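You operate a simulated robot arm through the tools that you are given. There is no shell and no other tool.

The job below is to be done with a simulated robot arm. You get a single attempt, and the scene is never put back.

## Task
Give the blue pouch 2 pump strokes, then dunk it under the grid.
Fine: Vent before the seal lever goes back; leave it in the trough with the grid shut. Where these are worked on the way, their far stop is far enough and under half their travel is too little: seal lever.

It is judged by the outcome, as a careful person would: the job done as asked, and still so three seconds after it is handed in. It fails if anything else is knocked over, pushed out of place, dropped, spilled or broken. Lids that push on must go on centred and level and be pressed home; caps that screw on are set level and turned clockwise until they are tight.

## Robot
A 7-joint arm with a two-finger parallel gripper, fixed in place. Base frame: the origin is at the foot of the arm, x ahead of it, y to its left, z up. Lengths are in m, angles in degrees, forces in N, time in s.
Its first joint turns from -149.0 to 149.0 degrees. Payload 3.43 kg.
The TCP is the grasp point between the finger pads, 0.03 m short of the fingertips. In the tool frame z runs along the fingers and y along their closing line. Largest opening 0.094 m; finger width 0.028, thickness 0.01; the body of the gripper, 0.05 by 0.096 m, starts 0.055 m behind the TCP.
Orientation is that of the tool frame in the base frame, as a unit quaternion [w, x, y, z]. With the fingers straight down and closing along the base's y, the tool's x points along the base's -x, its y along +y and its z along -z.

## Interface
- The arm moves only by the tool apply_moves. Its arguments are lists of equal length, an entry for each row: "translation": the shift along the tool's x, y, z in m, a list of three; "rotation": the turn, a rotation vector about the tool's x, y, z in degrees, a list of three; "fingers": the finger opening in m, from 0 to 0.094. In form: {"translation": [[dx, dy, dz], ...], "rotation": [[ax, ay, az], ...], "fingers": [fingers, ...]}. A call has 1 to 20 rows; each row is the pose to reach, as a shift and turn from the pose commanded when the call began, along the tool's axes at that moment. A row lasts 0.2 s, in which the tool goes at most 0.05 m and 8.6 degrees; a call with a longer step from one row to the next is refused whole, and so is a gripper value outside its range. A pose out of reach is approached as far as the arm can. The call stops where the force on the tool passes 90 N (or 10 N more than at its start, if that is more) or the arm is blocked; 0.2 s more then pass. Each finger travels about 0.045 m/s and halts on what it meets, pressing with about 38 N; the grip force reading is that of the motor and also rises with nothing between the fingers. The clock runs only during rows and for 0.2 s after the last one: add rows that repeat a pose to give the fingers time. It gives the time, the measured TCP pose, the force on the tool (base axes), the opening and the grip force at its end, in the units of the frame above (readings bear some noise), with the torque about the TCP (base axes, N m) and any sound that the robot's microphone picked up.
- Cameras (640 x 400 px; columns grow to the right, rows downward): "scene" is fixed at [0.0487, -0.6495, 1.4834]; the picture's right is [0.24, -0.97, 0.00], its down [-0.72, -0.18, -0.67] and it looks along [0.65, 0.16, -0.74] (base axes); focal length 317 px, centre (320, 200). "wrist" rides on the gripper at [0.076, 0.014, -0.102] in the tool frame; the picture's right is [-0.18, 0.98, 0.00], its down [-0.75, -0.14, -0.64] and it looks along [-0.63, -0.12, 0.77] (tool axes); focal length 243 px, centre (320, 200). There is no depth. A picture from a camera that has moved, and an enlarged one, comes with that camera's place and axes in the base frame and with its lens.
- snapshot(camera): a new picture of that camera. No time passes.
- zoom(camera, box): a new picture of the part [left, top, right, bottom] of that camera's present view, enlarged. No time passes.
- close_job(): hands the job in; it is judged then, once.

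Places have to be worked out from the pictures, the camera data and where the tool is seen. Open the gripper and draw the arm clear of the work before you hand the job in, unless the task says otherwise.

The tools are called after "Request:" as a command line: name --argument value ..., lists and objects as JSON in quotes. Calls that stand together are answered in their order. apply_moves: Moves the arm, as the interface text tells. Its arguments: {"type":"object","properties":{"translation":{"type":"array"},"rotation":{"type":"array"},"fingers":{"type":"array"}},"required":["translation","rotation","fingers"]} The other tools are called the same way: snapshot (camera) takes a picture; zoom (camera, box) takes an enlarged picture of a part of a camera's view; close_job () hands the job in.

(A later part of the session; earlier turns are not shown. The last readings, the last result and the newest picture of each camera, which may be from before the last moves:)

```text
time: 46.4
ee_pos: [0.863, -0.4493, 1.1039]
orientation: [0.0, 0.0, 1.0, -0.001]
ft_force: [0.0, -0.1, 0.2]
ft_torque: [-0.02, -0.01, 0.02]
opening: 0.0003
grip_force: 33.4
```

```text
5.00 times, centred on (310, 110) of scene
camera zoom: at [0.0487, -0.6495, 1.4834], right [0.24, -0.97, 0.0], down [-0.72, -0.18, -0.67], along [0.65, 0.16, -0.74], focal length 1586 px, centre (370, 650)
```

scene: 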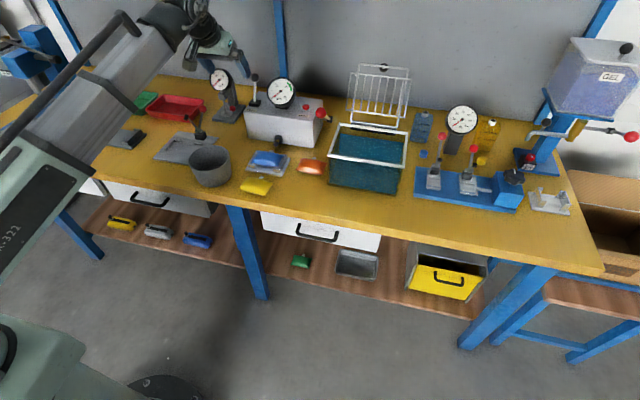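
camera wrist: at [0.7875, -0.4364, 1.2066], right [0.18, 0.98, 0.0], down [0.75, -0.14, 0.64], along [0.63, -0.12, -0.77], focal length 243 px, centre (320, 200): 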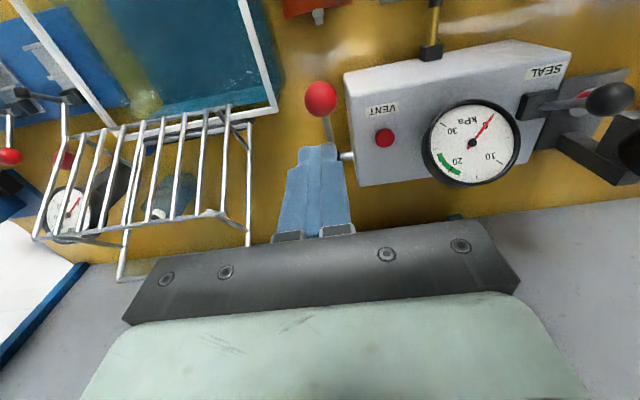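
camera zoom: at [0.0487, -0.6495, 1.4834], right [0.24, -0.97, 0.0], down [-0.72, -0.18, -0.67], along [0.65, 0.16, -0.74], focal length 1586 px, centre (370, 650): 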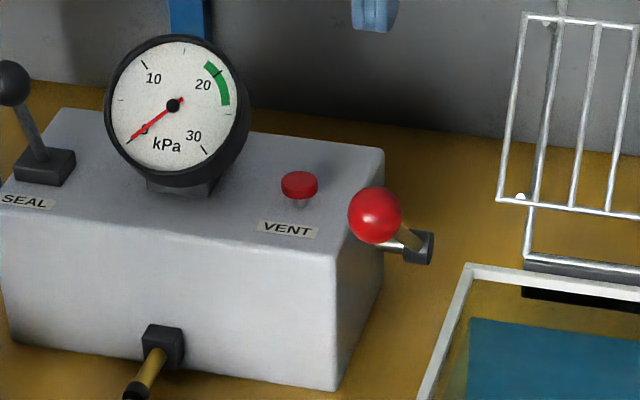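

The pump ball is directly beneath the fingertips. I'll descend onto it and push down along its arc for the first part of a stroke.

Request:
apply_moves --translation '[[0, 0, 0.045], [-0.001, 0, 0.09], [-0.001, 0, 0.1029], [0.006, 0, 0.114], [0.0137, 0, 0.1249], [0.02, 0, 0.138], [0.0265, 0, 0.1524]]' --rotation '[[0, 0, 0], [0, 0, 0], [0, 0, 0], [0, 0, 0], [0, 0, 0], [0, 0, 0], [0, 0, 0]]' --fingers '[0.0, 0.0, 0.0, 0.0, 0.0, 0.0, 0.0]'

Request:
zoom --camera "scene" --box '[260, 70, 360, 150]'

Request:
snapshot --camera "wrist"

```text
time: 48.0
ee_pos: [0.8368, -0.4483, 0.9511]
orientation: [0.0, 0.0, 1.0, -0.001]
ft_force: [-0.6, 1.2, 2.9]
ft_torque: [0.04, 0.03, 0.01]
opening: 0.0
grip_force: 33.0
```

```text
5.00 times, centred on (310, 110) of scene
camera zoom: at [0.0487, -0.6495, 1.4834], right [0.24, -0.97, 0.0], down [-0.72, -0.18, -0.67], along [0.65, 0.16, -0.74], focal length 1586 px, centre (370, 650)
```

zoom: 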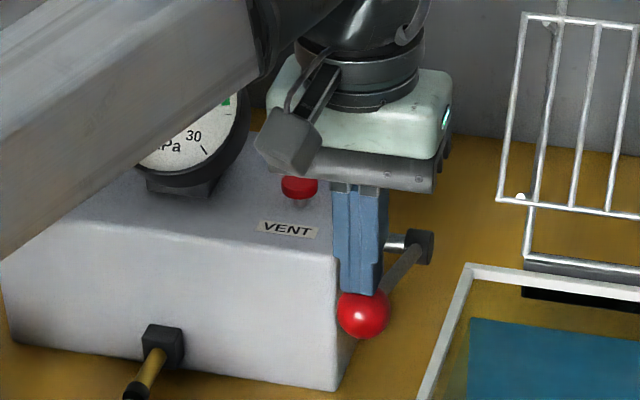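

```text
taken
camera wrist: at [0.7601, -0.4348, 1.0548], right [0.18, 0.98, 0.0], down [0.75, -0.14, 0.64], along [0.63, -0.12, -0.77], focal length 243 px, centre (320, 200)
```

wrist: 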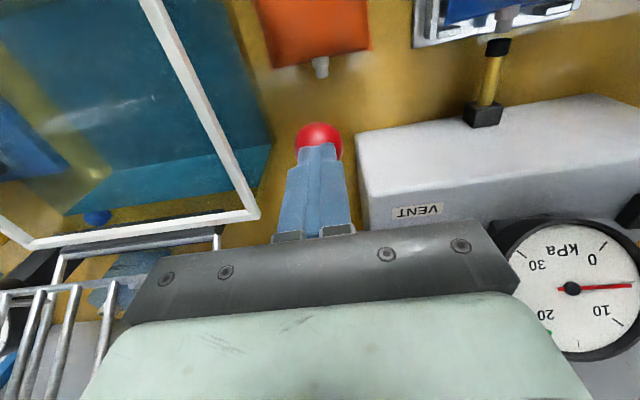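

The lever moves easily (3 N) and the gauge is rising to about 6 kPa. I'll continue to the bottom of the stroke.

Request:
apply_moves --translation '[[0.005, 0, 0.014], [0.0079, 0, 0.0293], [0.0095, 0, 0.044], [0.0105, 0, 0.0595]]' --rotation '[[0, 0, 0], [0, 0, 0], [0, 0, 0], [0, 0, 0]]' --fingers '[0.0, 0.0, 0.0, 0.0]'

Request:
snapshot --camera "wrist"

Request:
zoom --camera "scene" --box '[260, 70, 360, 150]'

```text
time: 48.8
ee_pos: [0.8287, -0.4496, 0.9273]
orientation: [0.009, -0.001, 1.0, -0.006]
ft_force: [-9.8, 6.4, 48.1]
ft_torque: [0.15, 0.15, -0.01]
opening: 0.0
grip_force: 33.2
stopped in row 3: the force on the tool passed its limit at 110 N (the readings are from after the stop); the commanded pose is now the measured one
```

```text
taken
camera wrist: at [0.7507, -0.434, 1.0291], right [0.18, 0.98, -0.01], down [0.74, -0.14, 0.66], along [0.64, -0.13, -0.76], focal length 243 px, centre (320, 200)
```

wrist: 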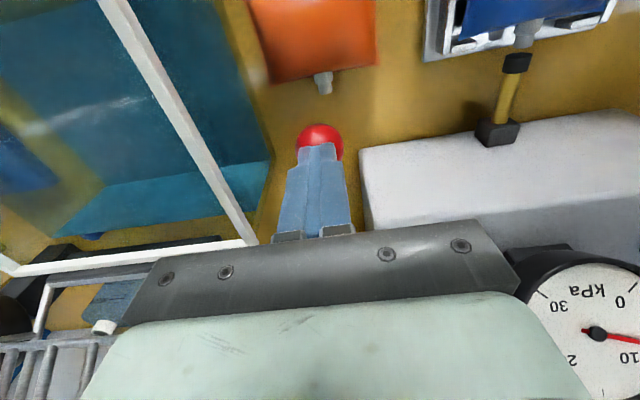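

```text
5.00 times, centred on (310, 110) of scene
camera zoom: at [0.0487, -0.6495, 1.4834], right [0.24, -0.97, 0.0], down [-0.72, -0.18, -0.67], along [0.65, 0.16, -0.74], focal length 1586 px, centre (370, 650)
```

zoom: 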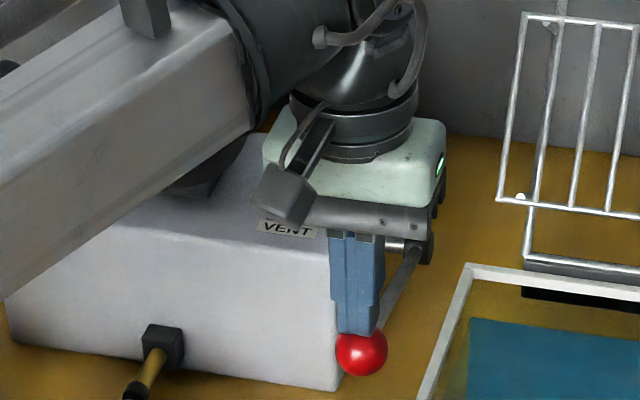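

The bottom stop is reached (~θ=11°) and the gauge reads about 9 kPa. I'll raise the tool along the arc to see whether the handle springs back up.

Request:
apply_moves --translation '[[-0.003, 0, -0.015], [-0.008, 0, -0.03], [-0.018, 0, -0.055], [-0.03, 0, -0.08], [-0.034, 0, -0.11], [-0.034, 0, -0.133]]' --rotation '[[-0.69, 1.03, 0.1], [-0.69, 1.03, 0.1], [-0.69, 1.03, 0.1], [-0.69, 1.03, 0.1], [-0.69, 1.03, 0.1], [-0.69, 1.03, 0.1]]' --fingers '[0.0, 0.0, 0.0, 0.0, 0.0, 0.0]'

Request:
snapshot --camera "wrist"

Request:
zoom --camera "scene" --box '[260, 70, 360, 150]'

```text
time: 50.2
ee_pos: [0.8604, -0.4493, 1.0561]
orientation: [-0.003, 0.002, 1.0, 0.001]
ft_force: [0.8, 0.1, -0.7]
ft_torque: [-0.04, 0.03, -0.02]
opening: 0.0001
grip_force: 33.5
```

```text
taken
camera wrist: at [0.7855, -0.4353, 1.1595], right [0.19, 0.98, 0.0], down [0.76, -0.15, 0.64], along [0.63, -0.12, -0.77], focal length 243 px, centre (320, 200)
```

wrist: 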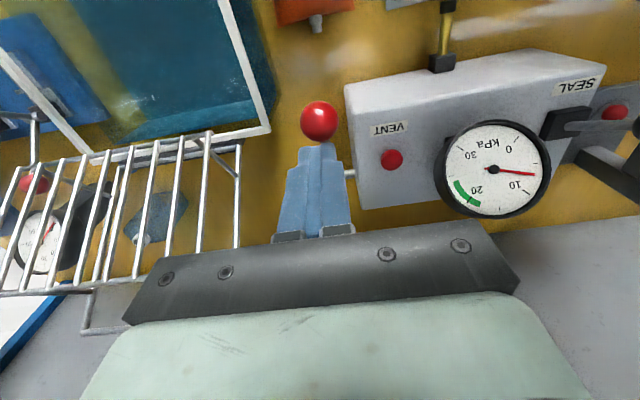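

```text
5.00 times, centred on (310, 110) of scene
camera zoom: at [0.0487, -0.6495, 1.4834], right [0.24, -0.97, 0.0], down [-0.72, -0.18, -0.67], along [0.65, 0.16, -0.74], focal length 1586 px, centre (370, 650)
```

zoom: 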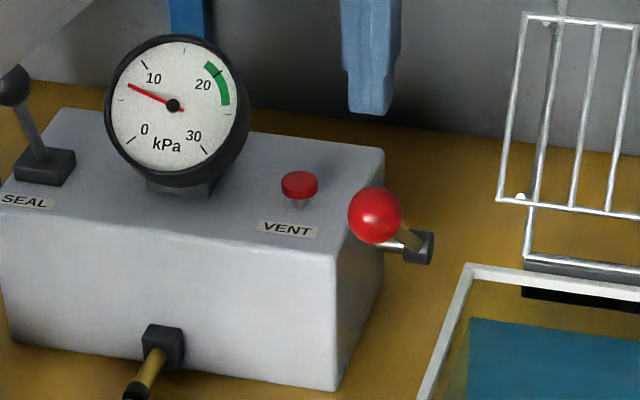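

The handle sprang back up, the gauge holds about 8 kPa, and one stroke is done. Now the second full stroke, in one continuous push to the bottom stop.

Request:
apply_moves --translation '[[-0.0036, 0, 0.035], [-0.0036, 0, 0.0551], [0.0037, 0, 0.0661], [0.0111, 0, 0.0771], [0.0175, 0, 0.0905], [0.0239, 0, 0.1046], [0.0275, 0, 0.117], [0.0306, 0, 0.1279], [0.0312, 0, 0.131]]' --rotation '[[0, 0, 0], [0, 0, 0], [0, 0, 0], [0, 0, 0], [0, 0, 0], [0, 0, 0], [0, 0, 0], [0, 0, 0], [0, 0, 0]]' --fingers '[0.0, 0.0, 0.0, 0.0, 0.0, 0.0, 0.0, 0.0, 0.0]'

Request:
snapshot --camera "wrist"

```text
time: 52.2
ee_pos: [0.8298, -0.4472, 0.9284]
orientation: [-0.001, 0.001, 1.0, 0.0]
ft_force: [0.3, -1.2, 32.9]
ft_torque: [-0.09, -0.07, -0.13]
opening: 0.0002
grip_force: 32.8
```

```text
taken
camera wrist: at [0.7539, -0.4341, 1.031], right [0.19, 0.98, 0.0], down [0.75, -0.14, 0.64], along [0.63, -0.12, -0.77], focal length 243 px, centre (320, 200)
```

wrist: 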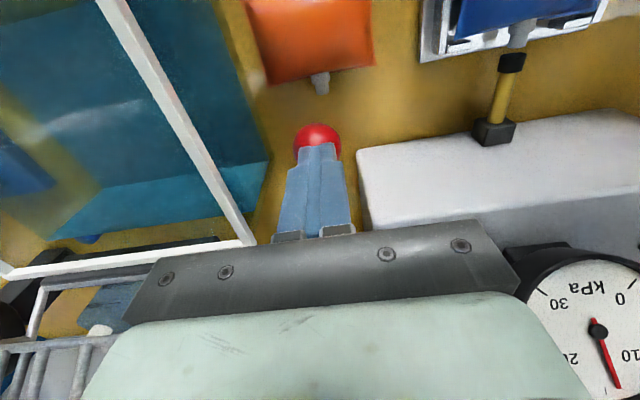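

I'm at the bottom stop again and the gauge reads about 16 kPa. I'll raise to let the handle return.

Request:
apply_moves --translation '[[-0.003, 0, -0.015], [-0.008, 0, -0.03], [-0.018, 0, -0.055], [-0.03, 0, -0.08], [-0.033, 0, -0.11], [-0.033, 0, -0.14], [-0.033, 0, -0.14]]' --rotation '[[0, 0, 0], [0, 0, 0], [0, 0, 0], [0, 0, 0], [0, 0, 0], [0, 0, 0], [0, 0, 0]]' --fingers '[0.0, 0.0, 0.0, 0.0, 0.0, 0.0, 0.0]'

Request:
snapshot --camera "wrist"

Request:
zoom --camera "scene" --box '[250, 70, 350, 150]'

```text
time: 53.8
ee_pos: [0.8633, -0.4478, 1.0655]
orientation: [-0.003, 0.0, 1.0, 0.002]
ft_force: [-0.6, 0.1, -0.3]
ft_torque: [0.02, 0.0, 0.03]
opening: 0.0002
grip_force: 33.1
```

```text
taken
camera wrist: at [0.7878, -0.4353, 1.1689], right [0.19, 0.98, 0.0], down [0.76, -0.15, 0.64], along [0.63, -0.12, -0.77], focal length 243 px, centre (320, 200)
```

wrist: 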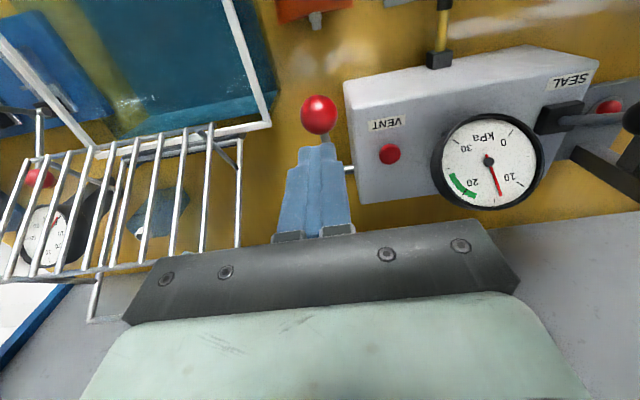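

```text
5.00 times, centred on (300, 110) of scene
camera zoom: at [0.0487, -0.6495, 1.4834], right [0.24, -0.97, 0.0], down [-0.72, -0.18, -0.67], along [0.65, 0.16, -0.74], focal length 1586 px, centre (420, 650)
```

zoom: 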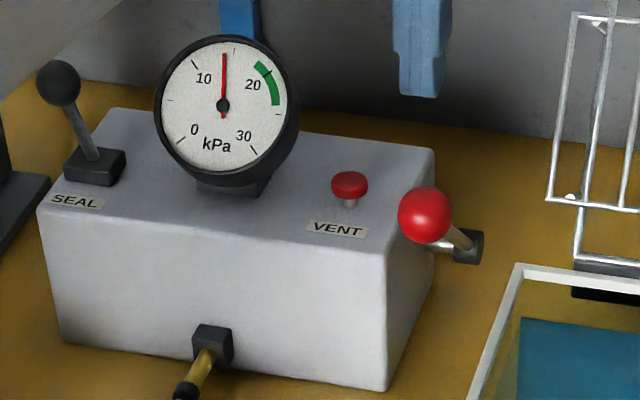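

Two strokes are done and the gauge reads about 14–15 kPa. Next is VENT at about (0.938, -0.382, 0.92), close to the gauge. I'll yaw the tool the other way so its narrow side faces the gauge.

Request:
apply_moves --translation '[[-0.003, 0.006, -0.02], [-0.006, 0.012, -0.04], [-0.01, 0.018, -0.05], [-0.013, 0.024, -0.05], [-0.017, 0.03, -0.05], [-0.02, 0.036, -0.05], [-0.024, 0.042, -0.05], [-0.027, 0.048, -0.05], [-0.03, 0.054, -0.05], [-0.0335, 0.06, -0.05], [-0.0367, 0.066, -0.05], [-0.0367, 0.066, -0.05]]' --rotation '[[0, 0, -8.2], [0, 0, -16.4], [0, 0, -24.6], [0, 0, -32.8], [0, 0, -41], [0, 0, -49.2], [0, 0, -57.4], [0, 0, -65.6], [0, 0, -73.8], [0, 0, -82], [0, 0, -90], [0, 0, -90]]' --fingers '[0.0, 0.0, 0.0, 0.0, 0.0, 0.0, 0.0, 0.0, 0.0, 0.0, 0.0, 0.0]'

Request:
snapshot --camera "wrist"

Request:
zoom --camera "scene" --box '[240, 60, 360, 150]'

```text
time: 56.4
ee_pos: [0.9017, -0.3838, 1.1142]
orientation: [0.0, 0.708, -0.707, -0.002]
ft_force: [0.3, 0.4, -0.7]
ft_torque: [0.0, -0.03, 0.0]
opening: 0.0
grip_force: 33.0
```

```text
taken
camera wrist: at [0.8876, -0.4606, 1.2177], right [-0.98, 0.18, 0.0], down [0.14, 0.75, 0.64], along [0.12, 0.63, -0.77], focal length 243 px, centre (320, 200)
```

wrist: 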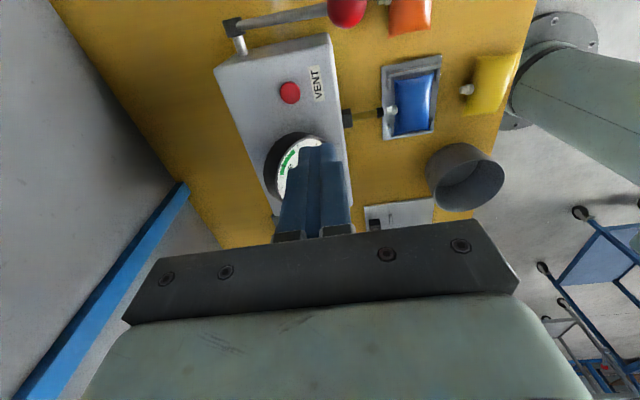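

```text
4.44 times, centred on (300, 105) of scene
camera zoom: at [0.0487, -0.6495, 1.4834], right [0.24, -0.97, 0.0], down [-0.72, -0.18, -0.67], along [0.65, 0.16, -0.74], focal length 1410 px, centre (409, 622)
```

zoom: 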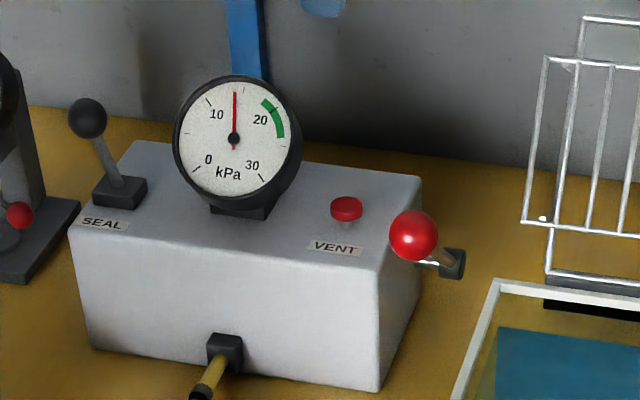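

This view confirms VENT at (0.938, -0.383). I'll tilt the tool forward 25° and lower to a few centimetres above the button.

Request:
apply_moves --translation '[[0, -0.008, 0.02], [0, -0.016, 0.045], [-0.0004, -0.025, 0.07], [-0.0008, -0.0327, 0.1], [-0.0008, -0.0327, 0.1192], [-0.0008, -0.0327, 0.1192]]' --rotation '[[8.3, 0, 0], [16.6, 0, 0], [25, 0, 0], [25, 0, 0], [25, 0, 0], [25, 0, 0]]' --fingers '[0.0, 0.0, 0.0, 0.0, 0.0, 0.0]'

Request:
snapshot --camera "wrist"

Request:
zoom --camera "scene" --box '[250, 60, 350, 140]'

```text
time: 57.8
ee_pos: [0.9334, -0.3838, 0.996]
orientation: [0.153, -0.689, 0.692, -0.151]
ft_force: [0.3, 0.0, 0.0]
ft_torque: [0.01, 0.02, -0.01]
opening: 0.0
grip_force: 33.0
```

```text
taken
camera wrist: at [0.8785, -0.4606, 1.0837], right [-0.89, 0.19, -0.41], down [-0.14, 0.75, 0.64], along [0.43, 0.63, -0.64], focal length 243 px, centre (320, 200)
```

wrist: 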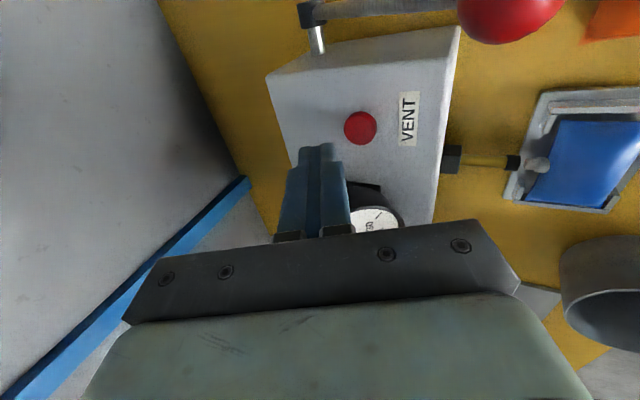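

```text
5.00 times, centred on (300, 100) of scene
camera zoom: at [0.0487, -0.6495, 1.4834], right [0.24, -0.97, 0.0], down [-0.72, -0.18, -0.67], along [0.65, 0.16, -0.74], focal length 1586 px, centre (420, 700)
```

zoom: 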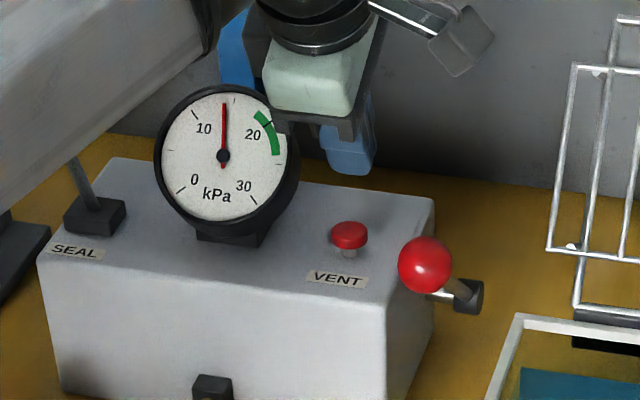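

The fingertips are over the button. I'll press straight down in small steps.

Request:
apply_moves --translation '[[0, 0.0084, 0.0182], [0, 0.0147, 0.0318], [0, 0.0172, 0.0372], [0, 0.0193, 0.0418]]' --rotation '[[0, 0, 0], [0, 0, 0], [0, 0, 0], [0, 0, 0]]' --fingers '[0.0, 0.0, 0.0, 0.0]'

Request:
zoom --camera "scene" --box '[250, 60, 350, 140]'

Request:
snapshot --camera "wrist"

```text
time: 58.8
ee_pos: [0.9339, -0.3811, 0.95]
orientation: [0.153, -0.69, 0.692, -0.151]
ft_force: [2.3, -0.8, 5.7]
ft_torque: [-0.02, -0.07, 0.0]
opening: 0.0
grip_force: 33.3
heard: click
```

```text
5.00 times, centred on (300, 100) of scene
camera zoom: at [0.0487, -0.6495, 1.4834], right [0.24, -0.97, 0.0], down [-0.72, -0.18, -0.67], along [0.65, 0.16, -0.74], focal length 1586 px, centre (420, 700)
```

zoom: 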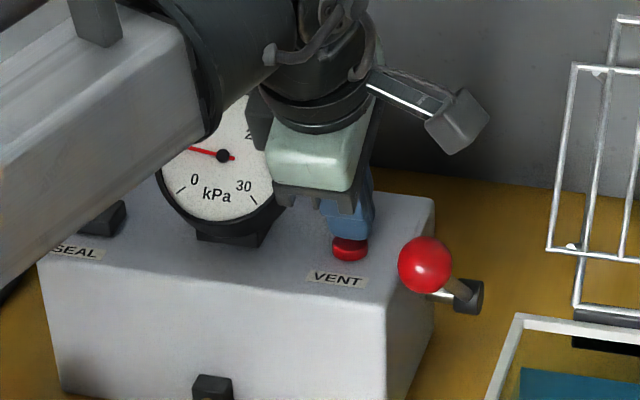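

```text
taken
camera wrist: at [0.8778, -0.4589, 1.0376], right [-0.89, 0.19, -0.41], down [-0.14, 0.75, 0.64], along [0.43, 0.63, -0.64], focal length 243 px, centre (320, 200)
```

wrist: 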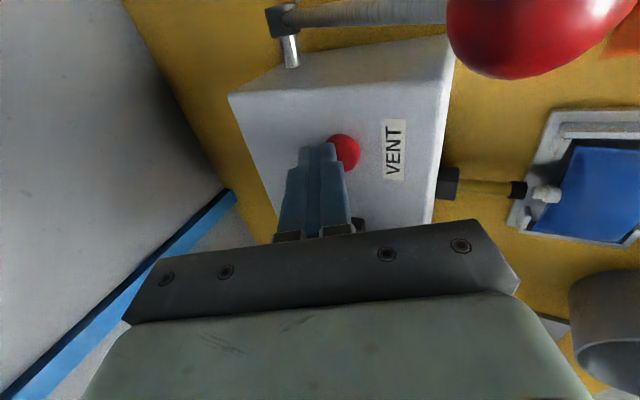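

The button clicked and the gauge is falling. I'll hold it down until the pressure is gone.

Request:
apply_moves --translation '[[0, 0.0004, 0.0009], [0, 0.0004, 0.0009], [0, 0.0004, 0.0009], [0, 0.0004, 0.0009], [0, 0.0004, 0.0009], [0, 0.0004, 0.0009], [0, 0.0004, 0.0009], [0, 0.0004, 0.0009], [0, 0.0004, 0.0009], [0, 0.0004, 0.0009]]' --rotation '[[0, 0, 0], [0, 0, 0], [0, 0, 0], [0, 0, 0], [0, 0, 0], [0, 0, 0], [0, 0, 0], [0, 0, 0], [0, 0, 0], [0, 0, 0]]' --fingers '[0.0, 0.0, 0.0, 0.0, 0.0, 0.0, 0.0, 0.0, 0.0, 0.0]'

Request:
zoom --camera "scene" --box '[250, 60, 350, 140]'

```text
time: 61.0
ee_pos: [0.9333, -0.3814, 0.9493]
orientation: [0.153, -0.69, 0.691, -0.151]
ft_force: [-0.7, 0.4, 11.2]
ft_torque: [0.0, -0.06, 0.03]
opening: 0.0
grip_force: 33.1
```

```text
5.00 times, centred on (300, 100) of scene
camera zoom: at [0.0487, -0.6495, 1.4834], right [0.24, -0.97, 0.0], down [-0.72, -0.18, -0.67], along [0.65, 0.16, -0.74], focal length 1586 px, centre (420, 700)
```

zoom: 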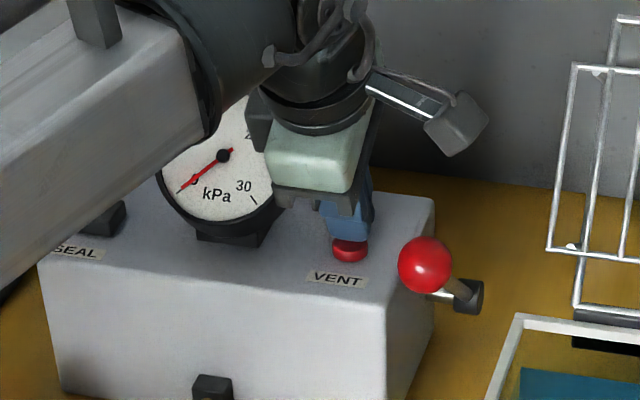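

Pressure is at zero, so venting is complete. I'll lift off the button and level the tool, then go to the seal lever to push it back.

Request:
apply_moves --translation '[[0, -0.0168, -0.0363], [0, -0.0335, -0.0726], [0, -0.0367, -0.1153], [0, -0.0357, -0.1488], [0, -0.0258, -0.1754], [0, -0.0258, -0.1754]]' --rotation '[[0, 0, 0], [0, 0, 0], [-8.3, 0, 0], [-16.6, 0, 0], [-24.8, 0, 0], [-24.8, 0, 0]]' --fingers '[0.0, 0.0, 0.0, 0.0, 0.0, 0.0]'

Request:
zoom --camera "scene" --box '[240, 60, 360, 150]'

```text
time: 62.4
ee_pos: [0.8831, -0.3811, 1.1181]
orientation: [0.0, -0.706, 0.708, 0.003]
ft_force: [-0.3, -0.6, 0.4]
ft_torque: [0.01, 0.02, 0.0]
opening: 0.0
grip_force: 33.0
```

```text
4.44 times, centred on (300, 105) of scene
camera zoom: at [0.0487, -0.6495, 1.4834], right [0.24, -0.97, 0.0], down [-0.72, -0.18, -0.67], along [0.65, 0.16, -0.74], focal length 1410 px, centre (409, 622)
```

zoom: 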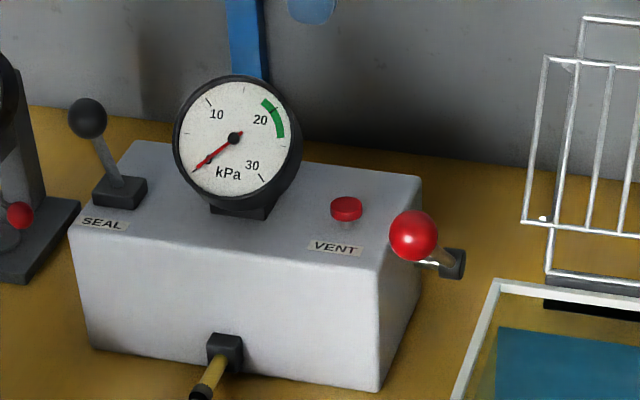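

The gauge reads zero and the VENT button has popped back up. I'll turn the tool back and move in front of the seal lever ball.

Request:
apply_moves --translation '[[-0.016, 0.0044, 0.0], [-0.032, 0.0087, 0.0], [-0.048, 0.013, 0.0], [-0.064, 0.0175, 0.0], [-0.08, 0.022, 0.0], [-0.096, 0.026, 0.0], [-0.112, 0.0305, 0.0], [-0.128, 0.035, 0.005], [-0.144, 0.0393, 0.01], [-0.16, 0.0436, 0.015], [-0.176, 0.048, 0.018], [-0.176, 0.048, 0.018]]' --rotation '[[0, 0, 8.2], [0, 0, 16.4], [0, 0, 24.6], [0, 0, 32.8], [0, 0, 41], [0, 0, 49.2], [0, 0, 57.4], [0, 0, 65.6], [0, 0, 73.8], [0, 0, 82], [0, 0, 90.2], [0, 0, 90.2]]' --fingers '[0.0, 0.0, 0.0, 0.0, 0.0, 0.0, 0.0, 0.0, 0.0, 0.0, 0.0, 0.0]'

Request:
snapshot --camera "wrist"

```text
time: 65.0
ee_pos: [0.8359, -0.204, 1.1004]
orientation: [-0.001, 0.005, 1.0, 0.002]
ft_force: [0.4, 0.2, 0.1]
ft_torque: [0.0, 0.0, 0.0]
opening: 0.0
grip_force: 32.8
```

```text
taken
camera wrist: at [0.7603, -0.1902, 1.2042], right [0.19, 0.98, 0.0], down [0.75, -0.15, 0.64], along [0.63, -0.12, -0.77], focal length 243 px, centre (320, 200)
```

wrist: 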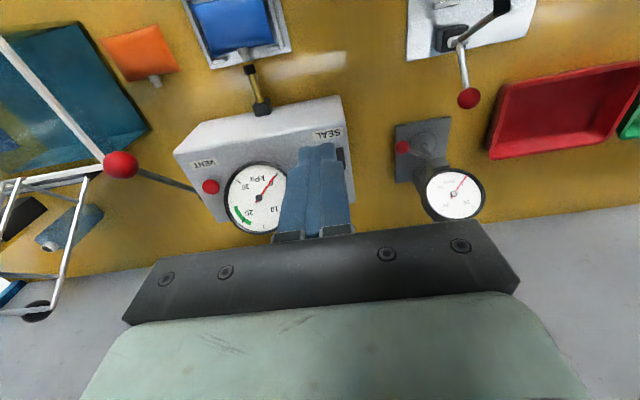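

I'll lower the closed fingers in front of the ball, then push it backward toward its original position.

Request:
apply_moves --translation '[[0, 0, 0.045], [0, 0, 0.085], [-0.015, 0, 0.085], [-0.03, 0, 0.085], [-0.042, 0, 0.085], [-0.054, 0, 0.085], [-0.066, 0, 0.085]]' --rotation '[[0, 0, 0], [0, 0, 0], [0, 0, 0], [0, 0, 0], [0, 0, 0], [0, 0, 0], [0, 0, 0]]' --fingers '[0.0, 0.0, 0.0, 0.0, 0.0, 0.0, 0.0]'

Request:
zoom --camera "scene" --box '[225, 60, 335, 180]'

```text
time: 66.6
ee_pos: [0.9023, -0.2058, 1.0163]
orientation: [0.0, 0.003, 1.0, 0.002]
ft_force: [-0.3, 0.3, -0.6]
ft_torque: [-0.02, -0.03, -0.01]
opening: 0.0001
grip_force: 33.0
```

```text
3.33 times, centred on (280, 120) of scene
camera zoom: at [0.0487, -0.6495, 1.4834], right [0.24, -0.97, 0.0], down [-0.72, -0.18, -0.67], along [0.65, 0.16, -0.74], focal length 1057 px, centre (453, 467)
```

zoom: 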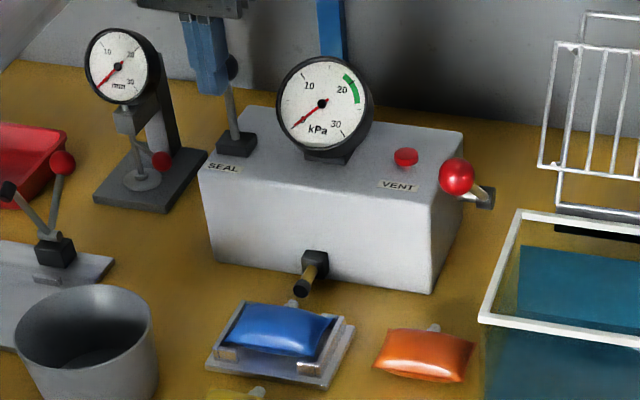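

The nozzle is retracting. I'll continue pushing to the back stop.

Request:
apply_moves --translation '[[-0.01, 0, 0], [-0.018, 0, 0], [-0.024, 0, 0], [-0.028, 0, 0]]' --rotation '[[0, 0, 0], [0, 0, 0], [0, 0, 0], [0, 0, 0]]' --fingers '[0.0, 0.0, 0.0, 0.0]'

Request:
zoom --camera "scene" --box '[225, 60, 335, 180]'

```text
time: 67.6
ee_pos: [0.9292, -0.206, 1.018]
orientation: [0.0, 0.003, 1.0, 0.002]
ft_force: [0.2, -0.2, -0.7]
ft_torque: [0.06, 0.0, 0.03]
opening: 0.0
grip_force: 32.5
```

```text
3.33 times, centred on (280, 120) of scene
camera zoom: at [0.0487, -0.6495, 1.4834], right [0.24, -0.97, 0.0], down [-0.72, -0.18, -0.67], along [0.65, 0.16, -0.74], focal length 1057 px, centre (453, 467)
```

zoom: 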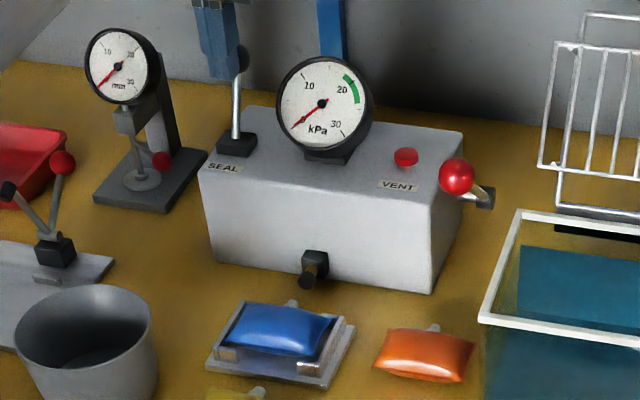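

The lever leans back again and the nozzle is retracted. I'll push a touch more to confirm it's at its back stop.

Request:
apply_moves --translation '[[-0.004, 0, 0], [-0.008, 0, 0], [-0.011, 0, 0]]' --rotation '[[0, 0, 0], [0, 0, 0], [0, 0, 0]]' --fingers '[0.0, 0.0, 0.0]'

Request:
zoom --camera "scene" --box '[225, 60, 335, 180]'

```text
time: 68.4
ee_pos: [0.9341, -0.2064, 1.0161]
orientation: [-0.007, 0.003, 1.0, 0.002]
ft_force: [-41.6, 4.3, -9.1]
ft_torque: [-0.29, 1.19, 0.11]
opening: 0.0002
grip_force: 33.0
```

```text
3.33 times, centred on (280, 120) of scene
camera zoom: at [0.0487, -0.6495, 1.4834], right [0.24, -0.97, 0.0], down [-0.72, -0.18, -0.67], along [0.65, 0.16, -0.74], focal length 1057 px, centre (453, 467)
```

zoom: 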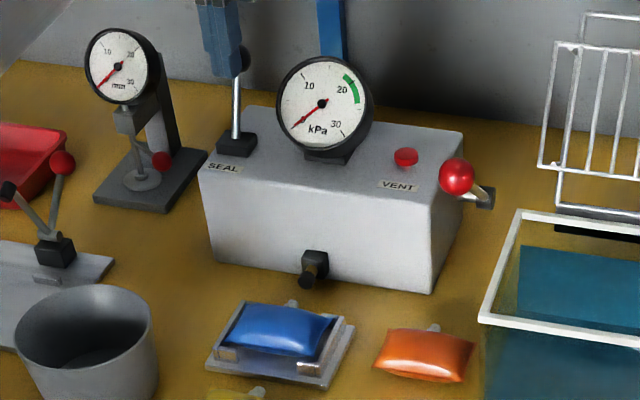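

The back stop is confirmed at 42 N. I'll retreat forward and up, then look at the pouch in the nest.

Request:
apply_moves --translation '[[0.02, 0, 0], [0.05, 0, -0.02], [0.08, 0, -0.05], [0.11, 0, -0.085], [0.11, 0, -0.085]]' --rotation '[[0, 0, 0], [0, 0, 0], [0, 0, 0], [0, 0, 0], [0, 0, 0]]' --fingers '[0.0, 0.0, 0.0, 0.0, 0.0]'

Request:
apply_moves --translation '[[0, 0, 0], [0, 0, 0], [0, 0, 0], [0, 0, 0], [0, 0, 0], [0, 0, 0], [0, 0, 0], [0, 0, 0], [0, 0, 0], [0, 0, 0], [0, 0, 0]]' --rotation '[[0, 0, 8.2], [0, 0, 16.4], [0, 0, 24.6], [0, 0, 32.8], [0, 0, 41], [0, 0, 49.2], [0, 0, 57.4], [0, 0, 65.6], [0, 0, 73.8], [0, 0, 82], [0, 0, 90]]' --fingers '[0.0, 0.02, 0.04, 0.06, 0.08, 0.094, 0.094, 0.094, 0.094, 0.094, 0.094]'

Request:
snapshot --camera "wrist"

Request:
zoom --camera "scene" --box '[240, 130, 300, 175]'

```text
time: 69.6
ee_pos: [0.8282, -0.2049, 1.1015]
orientation: [0.0, 0.003, 1.0, 0.002]
ft_force: [-0.6, 0.3, 0.8]
ft_torque: [-0.06, -0.01, -0.02]
opening: 0.0001
grip_force: 32.8
```

```text
time: 72.0
ee_pos: [0.831, -0.2057, 1.1011]
orientation: [-0.001, 0.71, 0.704, 0.001]
ft_force: [1.0, 1.0, -0.5]
ft_torque: [0.0, 0.01, 0.03]
opening: 0.094
grip_force: 0.0
```

```text
taken
camera wrist: at [0.846, -0.1312, 1.2046], right [0.98, -0.19, 0.0], down [-0.15, -0.75, 0.64], along [-0.12, -0.63, -0.77], focal length 243 px, centre (320, 200)
```

wrist: 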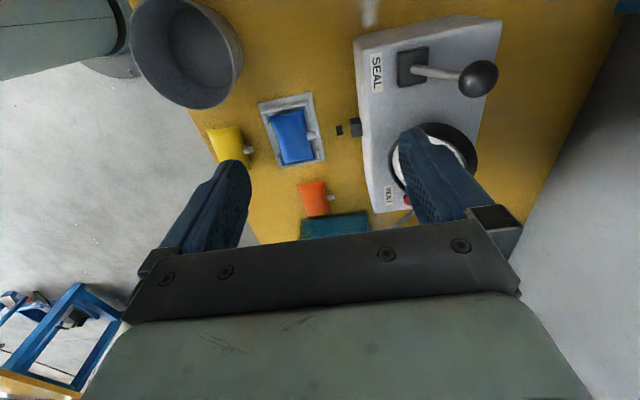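

```text
8.89 times, centred on (270, 152) of scene
camera zoom: at [0.0487, -0.6495, 1.4834], right [0.24, -0.97, 0.0], down [-0.72, -0.18, -0.67], along [0.65, 0.16, -0.74], focal length 2819 px, centre (764, 622)
```

zoom: 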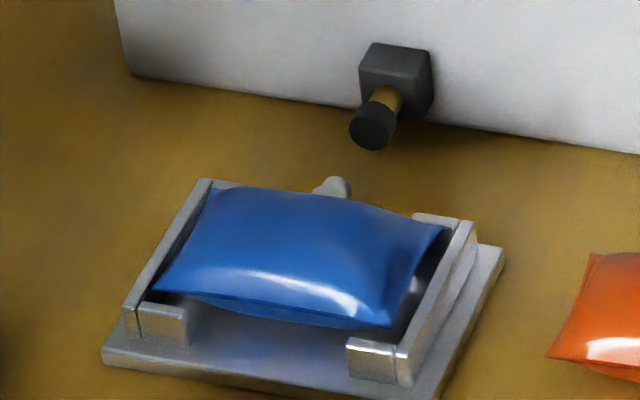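

The pouch still sits in the nest and the nozzle is clear. The tabs block a side-offset grip, so I plan to hold it along its centreline, spout tip to front seam, where both fingers fit in the gaps. I'll measure it closely first.

Request:
zoom --camera "wrist" --box '[240, 80, 360, 180]'

Request:
zoom --camera "scene" --box '[252, 140, 292, 170]'

```text
4.00 times, centred on (300, 130) of wrist
camera zoom: at [0.846, -0.1312, 1.2046], right [0.98, -0.19, 0.0], down [-0.15, -0.75, 0.64], along [-0.12, -0.63, -0.77], focal length 970 px, centre (400, 480)
```

zoom: 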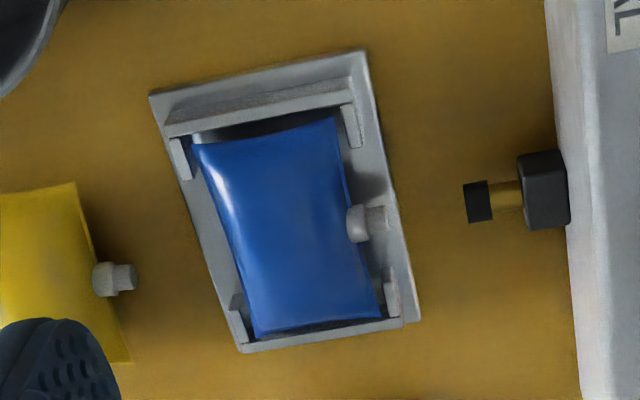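

```text
13.33 times, centred on (272, 155) of scene
camera zoom: at [0.0487, -0.6495, 1.4834], right [0.24, -0.97, 0.0], down [-0.72, -0.18, -0.67], along [0.65, 0.16, -0.74], focal length 4229 px, centre (960, 800)
```

zoom: 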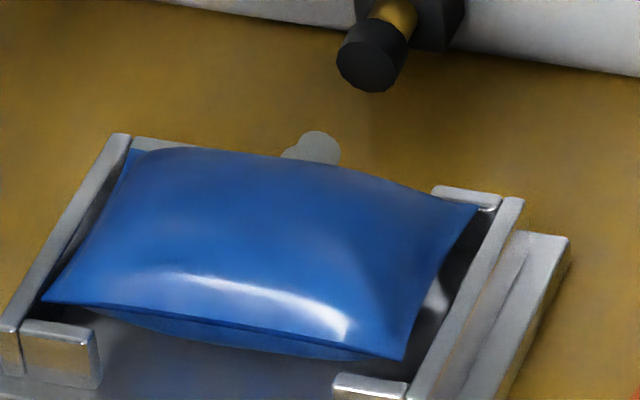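

The pouch centreline is at y≈-0.3027, with the front seam at x≈0.740 and the spout tip at x≈0.8075. I'll move above the midpoint with an 0.088 m opening and descend partway.

Request:
apply_moves --translation '[[-0.0325, -0.0188, 0], [-0.065, -0.0376, 0], [-0.0975, -0.0564, 0.01], [-0.0975, -0.0564, 0.055], [-0.0975, -0.0564, 0.1], [-0.0975, -0.0564, 0.145], [-0.0975, -0.0564, 0.185], [-0.0975, -0.0564, 0.185]]' --rotation '[[0, 0, 0], [0, 0, 0], [0, 0, 0], [0, 0, 0], [0, 0, 0], [0, 0, 0], [0, 0, 0], [0, 0, 0]]' --fingers '[0.088, 0.088, 0.088, 0.088, 0.088, 0.088, 0.088, 0.088]'

Request:
snapshot --camera "wrist"

Request:
zoom --camera "scene" --box '[245, 125, 305, 175]'

```text
time: 73.8
ee_pos: [0.7733, -0.3025, 0.9147]
orientation: [-0.001, 0.709, 0.705, 0.001]
ft_force: [-0.4, 0.2, 0.1]
ft_torque: [-0.01, 0.0, 0.02]
opening: 0.0882
grip_force: 0.0
```

```text
taken
camera wrist: at [0.7888, -0.2273, 1.0189], right [0.98, -0.19, 0.0], down [-0.15, -0.75, 0.64], along [-0.12, -0.63, -0.77], focal length 243 px, centre (320, 200)
```

wrist: 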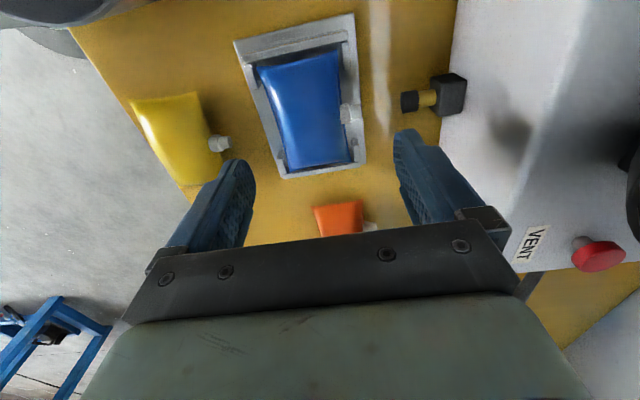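

```text
8.00 times, centred on (275, 150) of scene
camera zoom: at [0.0487, -0.6495, 1.4834], right [0.24, -0.97, 0.0], down [-0.72, -0.18, -0.67], along [0.65, 0.16, -0.74], focal length 2537 px, centre (680, 600)
```

zoom: 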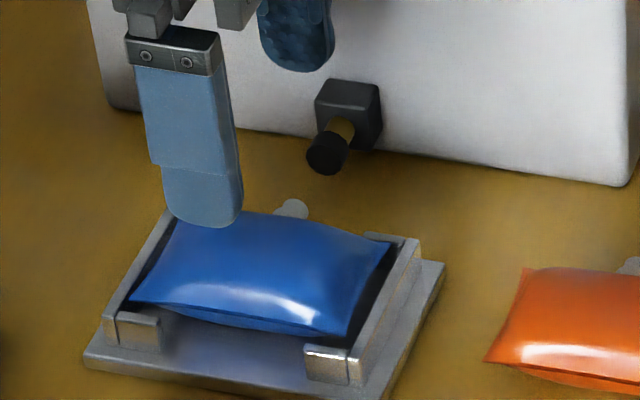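

I'm above the pouch with no contact. I'll take a closer look to refine the centreline before descending.

Request:
zoom --camera "wrist" --box '[225, 10, 415, 190]'

```text
2.22 times, centred on (320, 100) of wrist
camera zoom: at [0.7888, -0.2273, 1.0189], right [0.98, -0.19, 0.0], down [-0.15, -0.75, 0.64], along [-0.12, -0.63, -0.77], focal length 539 px, centre (320, 422)
```

zoom: 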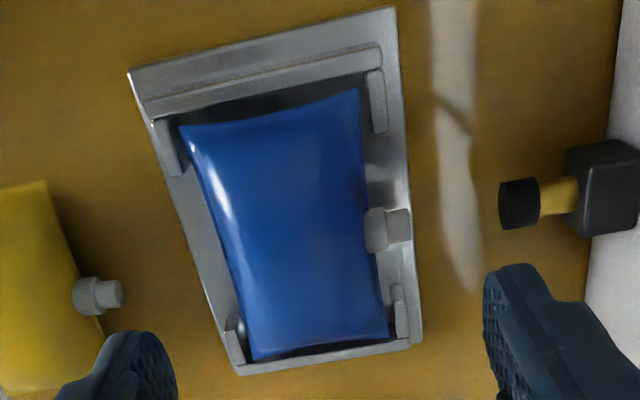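

The refined centreline is y≈-0.3015, with the spout tip at x≈0.807, so the fingers are well centred. I'll descend into the gaps.

Request:
apply_moves --translation '[[0.001, 0, 0.03], [0.001, 0, 0.055], [0.001, 0, 0.063], [0.001, 0, 0.07], [0.001, 0, 0.07]]' --rotation '[[0, 0, 0], [0, 0, 0], [0, 0, 0], [0, 0, 0], [0, 0, 0]]' --fingers '[0.088, 0.088, 0.088, 0.088, 0.088]'

Request:
zoom --camera "scene" --box '[250, 130, 300, 175]'

Request:
zoom --camera "wrist" --box '[220, 60, 420, 240]'

```text
time: 75.0
ee_pos: [0.7736, -0.3018, 0.8464]
orientation: [-0.002, 0.709, 0.705, 0.001]
ft_force: [0.2, 0.1, 0.2]
ft_torque: [0.01, -0.01, -0.02]
opening: 0.0877
grip_force: 0.1
```

```text
8.89 times, centred on (275, 152) of scene
camera zoom: at [0.0487, -0.6495, 1.4834], right [0.24, -0.97, 0.0], down [-0.72, -0.18, -0.67], along [0.65, 0.16, -0.74], focal length 2819 px, centre (720, 622)
```

zoom: 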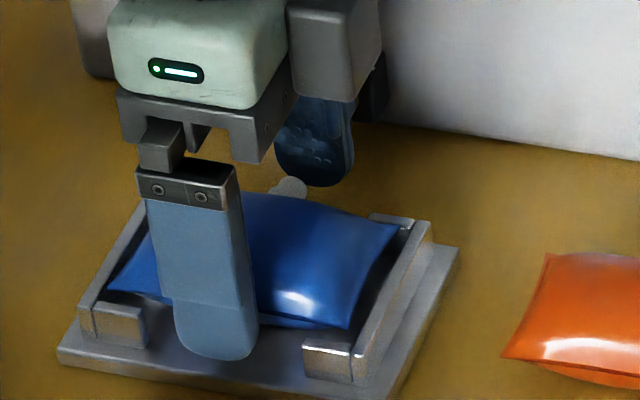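

```text
2.22 times, centred on (320, 150) of wrist
camera zoom: at [0.7897, -0.2266, 0.9501], right [0.98, -0.19, 0.0], down [-0.15, -0.75, 0.64], along [-0.12, -0.63, -0.77], focal length 539 px, centre (320, 311)
```

zoom: 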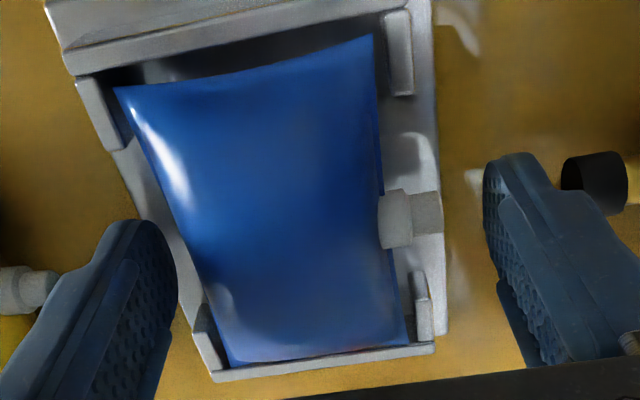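

The fingers are down in both gaps, centred on the spout line. I'll close gently along the axis.

Request:
apply_moves --translation '[[0, 0, 0.001], [0, 0, 0.001], [0, 0, 0.001], [0, 0, 0.001], [0, 0, 0.001], [0, 0, 0.001]]' --rotation '[[0, 0, 0], [0, 0, 0], [0, 0, 0], [0, 0, 0], [0, 0, 0], [0, 0, 0]]' --fingers '[0.08, 0.074, 0.07, 0.066, 0.06, 0.056]'

Request:
zoom --camera "scene" --box '[250, 130, 300, 175]'

Request:
zoom --camera "wrist" --box '[220, 60, 420, 240]'

```text
time: 76.4
ee_pos: [0.7723, -0.3024, 0.8464]
orientation: [-0.002, 0.709, 0.705, 0.001]
ft_force: [-10.6, 0.2, 0.2]
ft_torque: [0.03, 0.2, 0.07]
opening: 0.0709
grip_force: 38.0
```

```text
8.89 times, centred on (275, 152) of scene
camera zoom: at [0.0487, -0.6495, 1.4834], right [0.24, -0.97, 0.0], down [-0.72, -0.18, -0.67], along [0.65, 0.16, -0.74], focal length 2819 px, centre (720, 622)
```

zoom: 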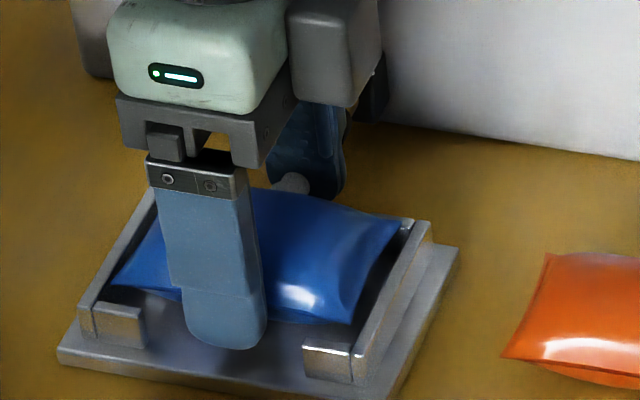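

```text
2.22 times, centred on (320, 150) of wrist
camera zoom: at [0.7885, -0.2269, 0.9491], right [0.98, -0.19, 0.0], down [-0.14, -0.75, 0.64], along [-0.12, -0.63, -0.77], focal length 539 px, centre (320, 311)
```

zoom: 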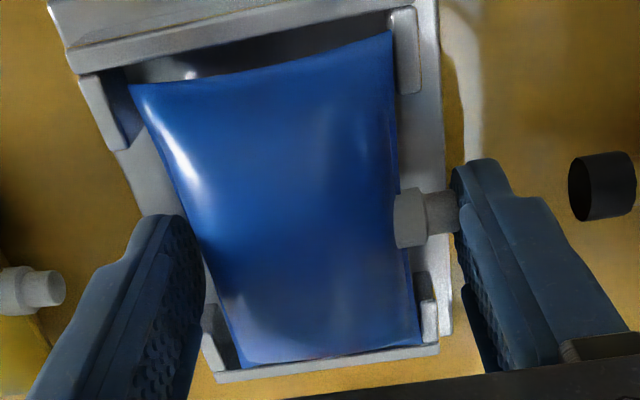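

It's gripped at 0.071 m with 38 N. I'll lift slowly and check.

Request:
apply_moves --translation '[[0, 0, -0.004], [0, 0, -0.009], [0, 0, -0.015], [0, 0, -0.022], [0, 0, -0.03], [0, 0, -0.03]]' --rotation '[[0, 0, 0], [0, 0, 0], [0, 0, 0], [0, 0, 0], [0, 0, 0], [0, 0, 0]]' --fingers '[0.056, 0.056, 0.056, 0.056, 0.056, 0.056]'

Request:
zoom --camera "scene" --box '[250, 130, 300, 175]'

Request:
zoom --camera "wrist" --box '[220, 60, 420, 240]'

```text
time: 77.8
ee_pos: [0.7734, -0.3016, 0.8768]
orientation: [-0.002, 0.709, 0.705, 0.002]
ft_force: [-0.9, -0.3, 0.6]
ft_torque: [-0.04, 0.0, 0.01]
opening: 0.0696
grip_force: 38.0
```

```text
8.89 times, centred on (275, 152) of scene
camera zoom: at [0.0487, -0.6495, 1.4834], right [0.24, -0.97, 0.0], down [-0.72, -0.18, -0.67], along [0.65, 0.16, -0.74], focal length 2819 px, centre (720, 622)
```

zoom: 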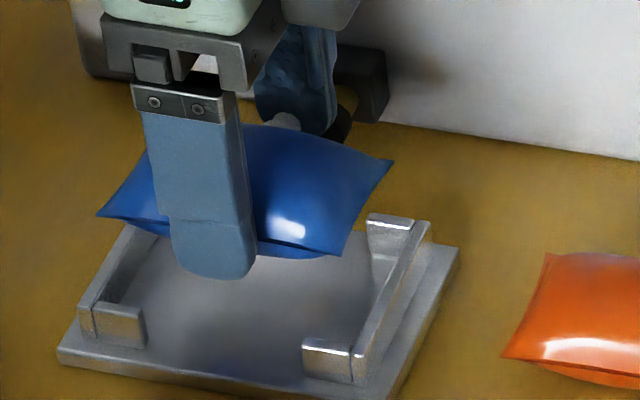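

```text
2.22 times, centred on (320, 150) of wrist
camera zoom: at [0.7897, -0.2262, 0.979], right [0.98, -0.19, 0.0], down [-0.15, -0.75, 0.64], along [-0.12, -0.63, -0.77], focal length 539 px, centre (320, 311)
```

zoom: 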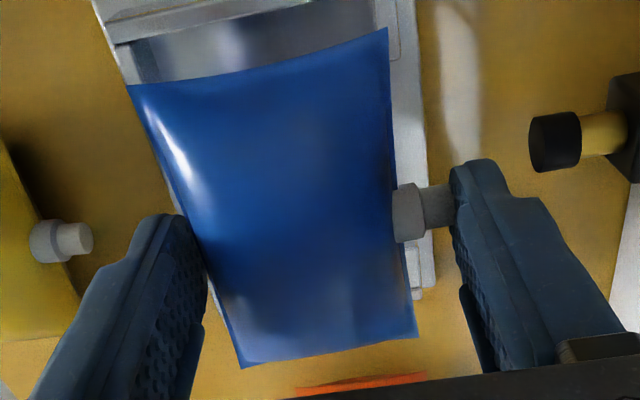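

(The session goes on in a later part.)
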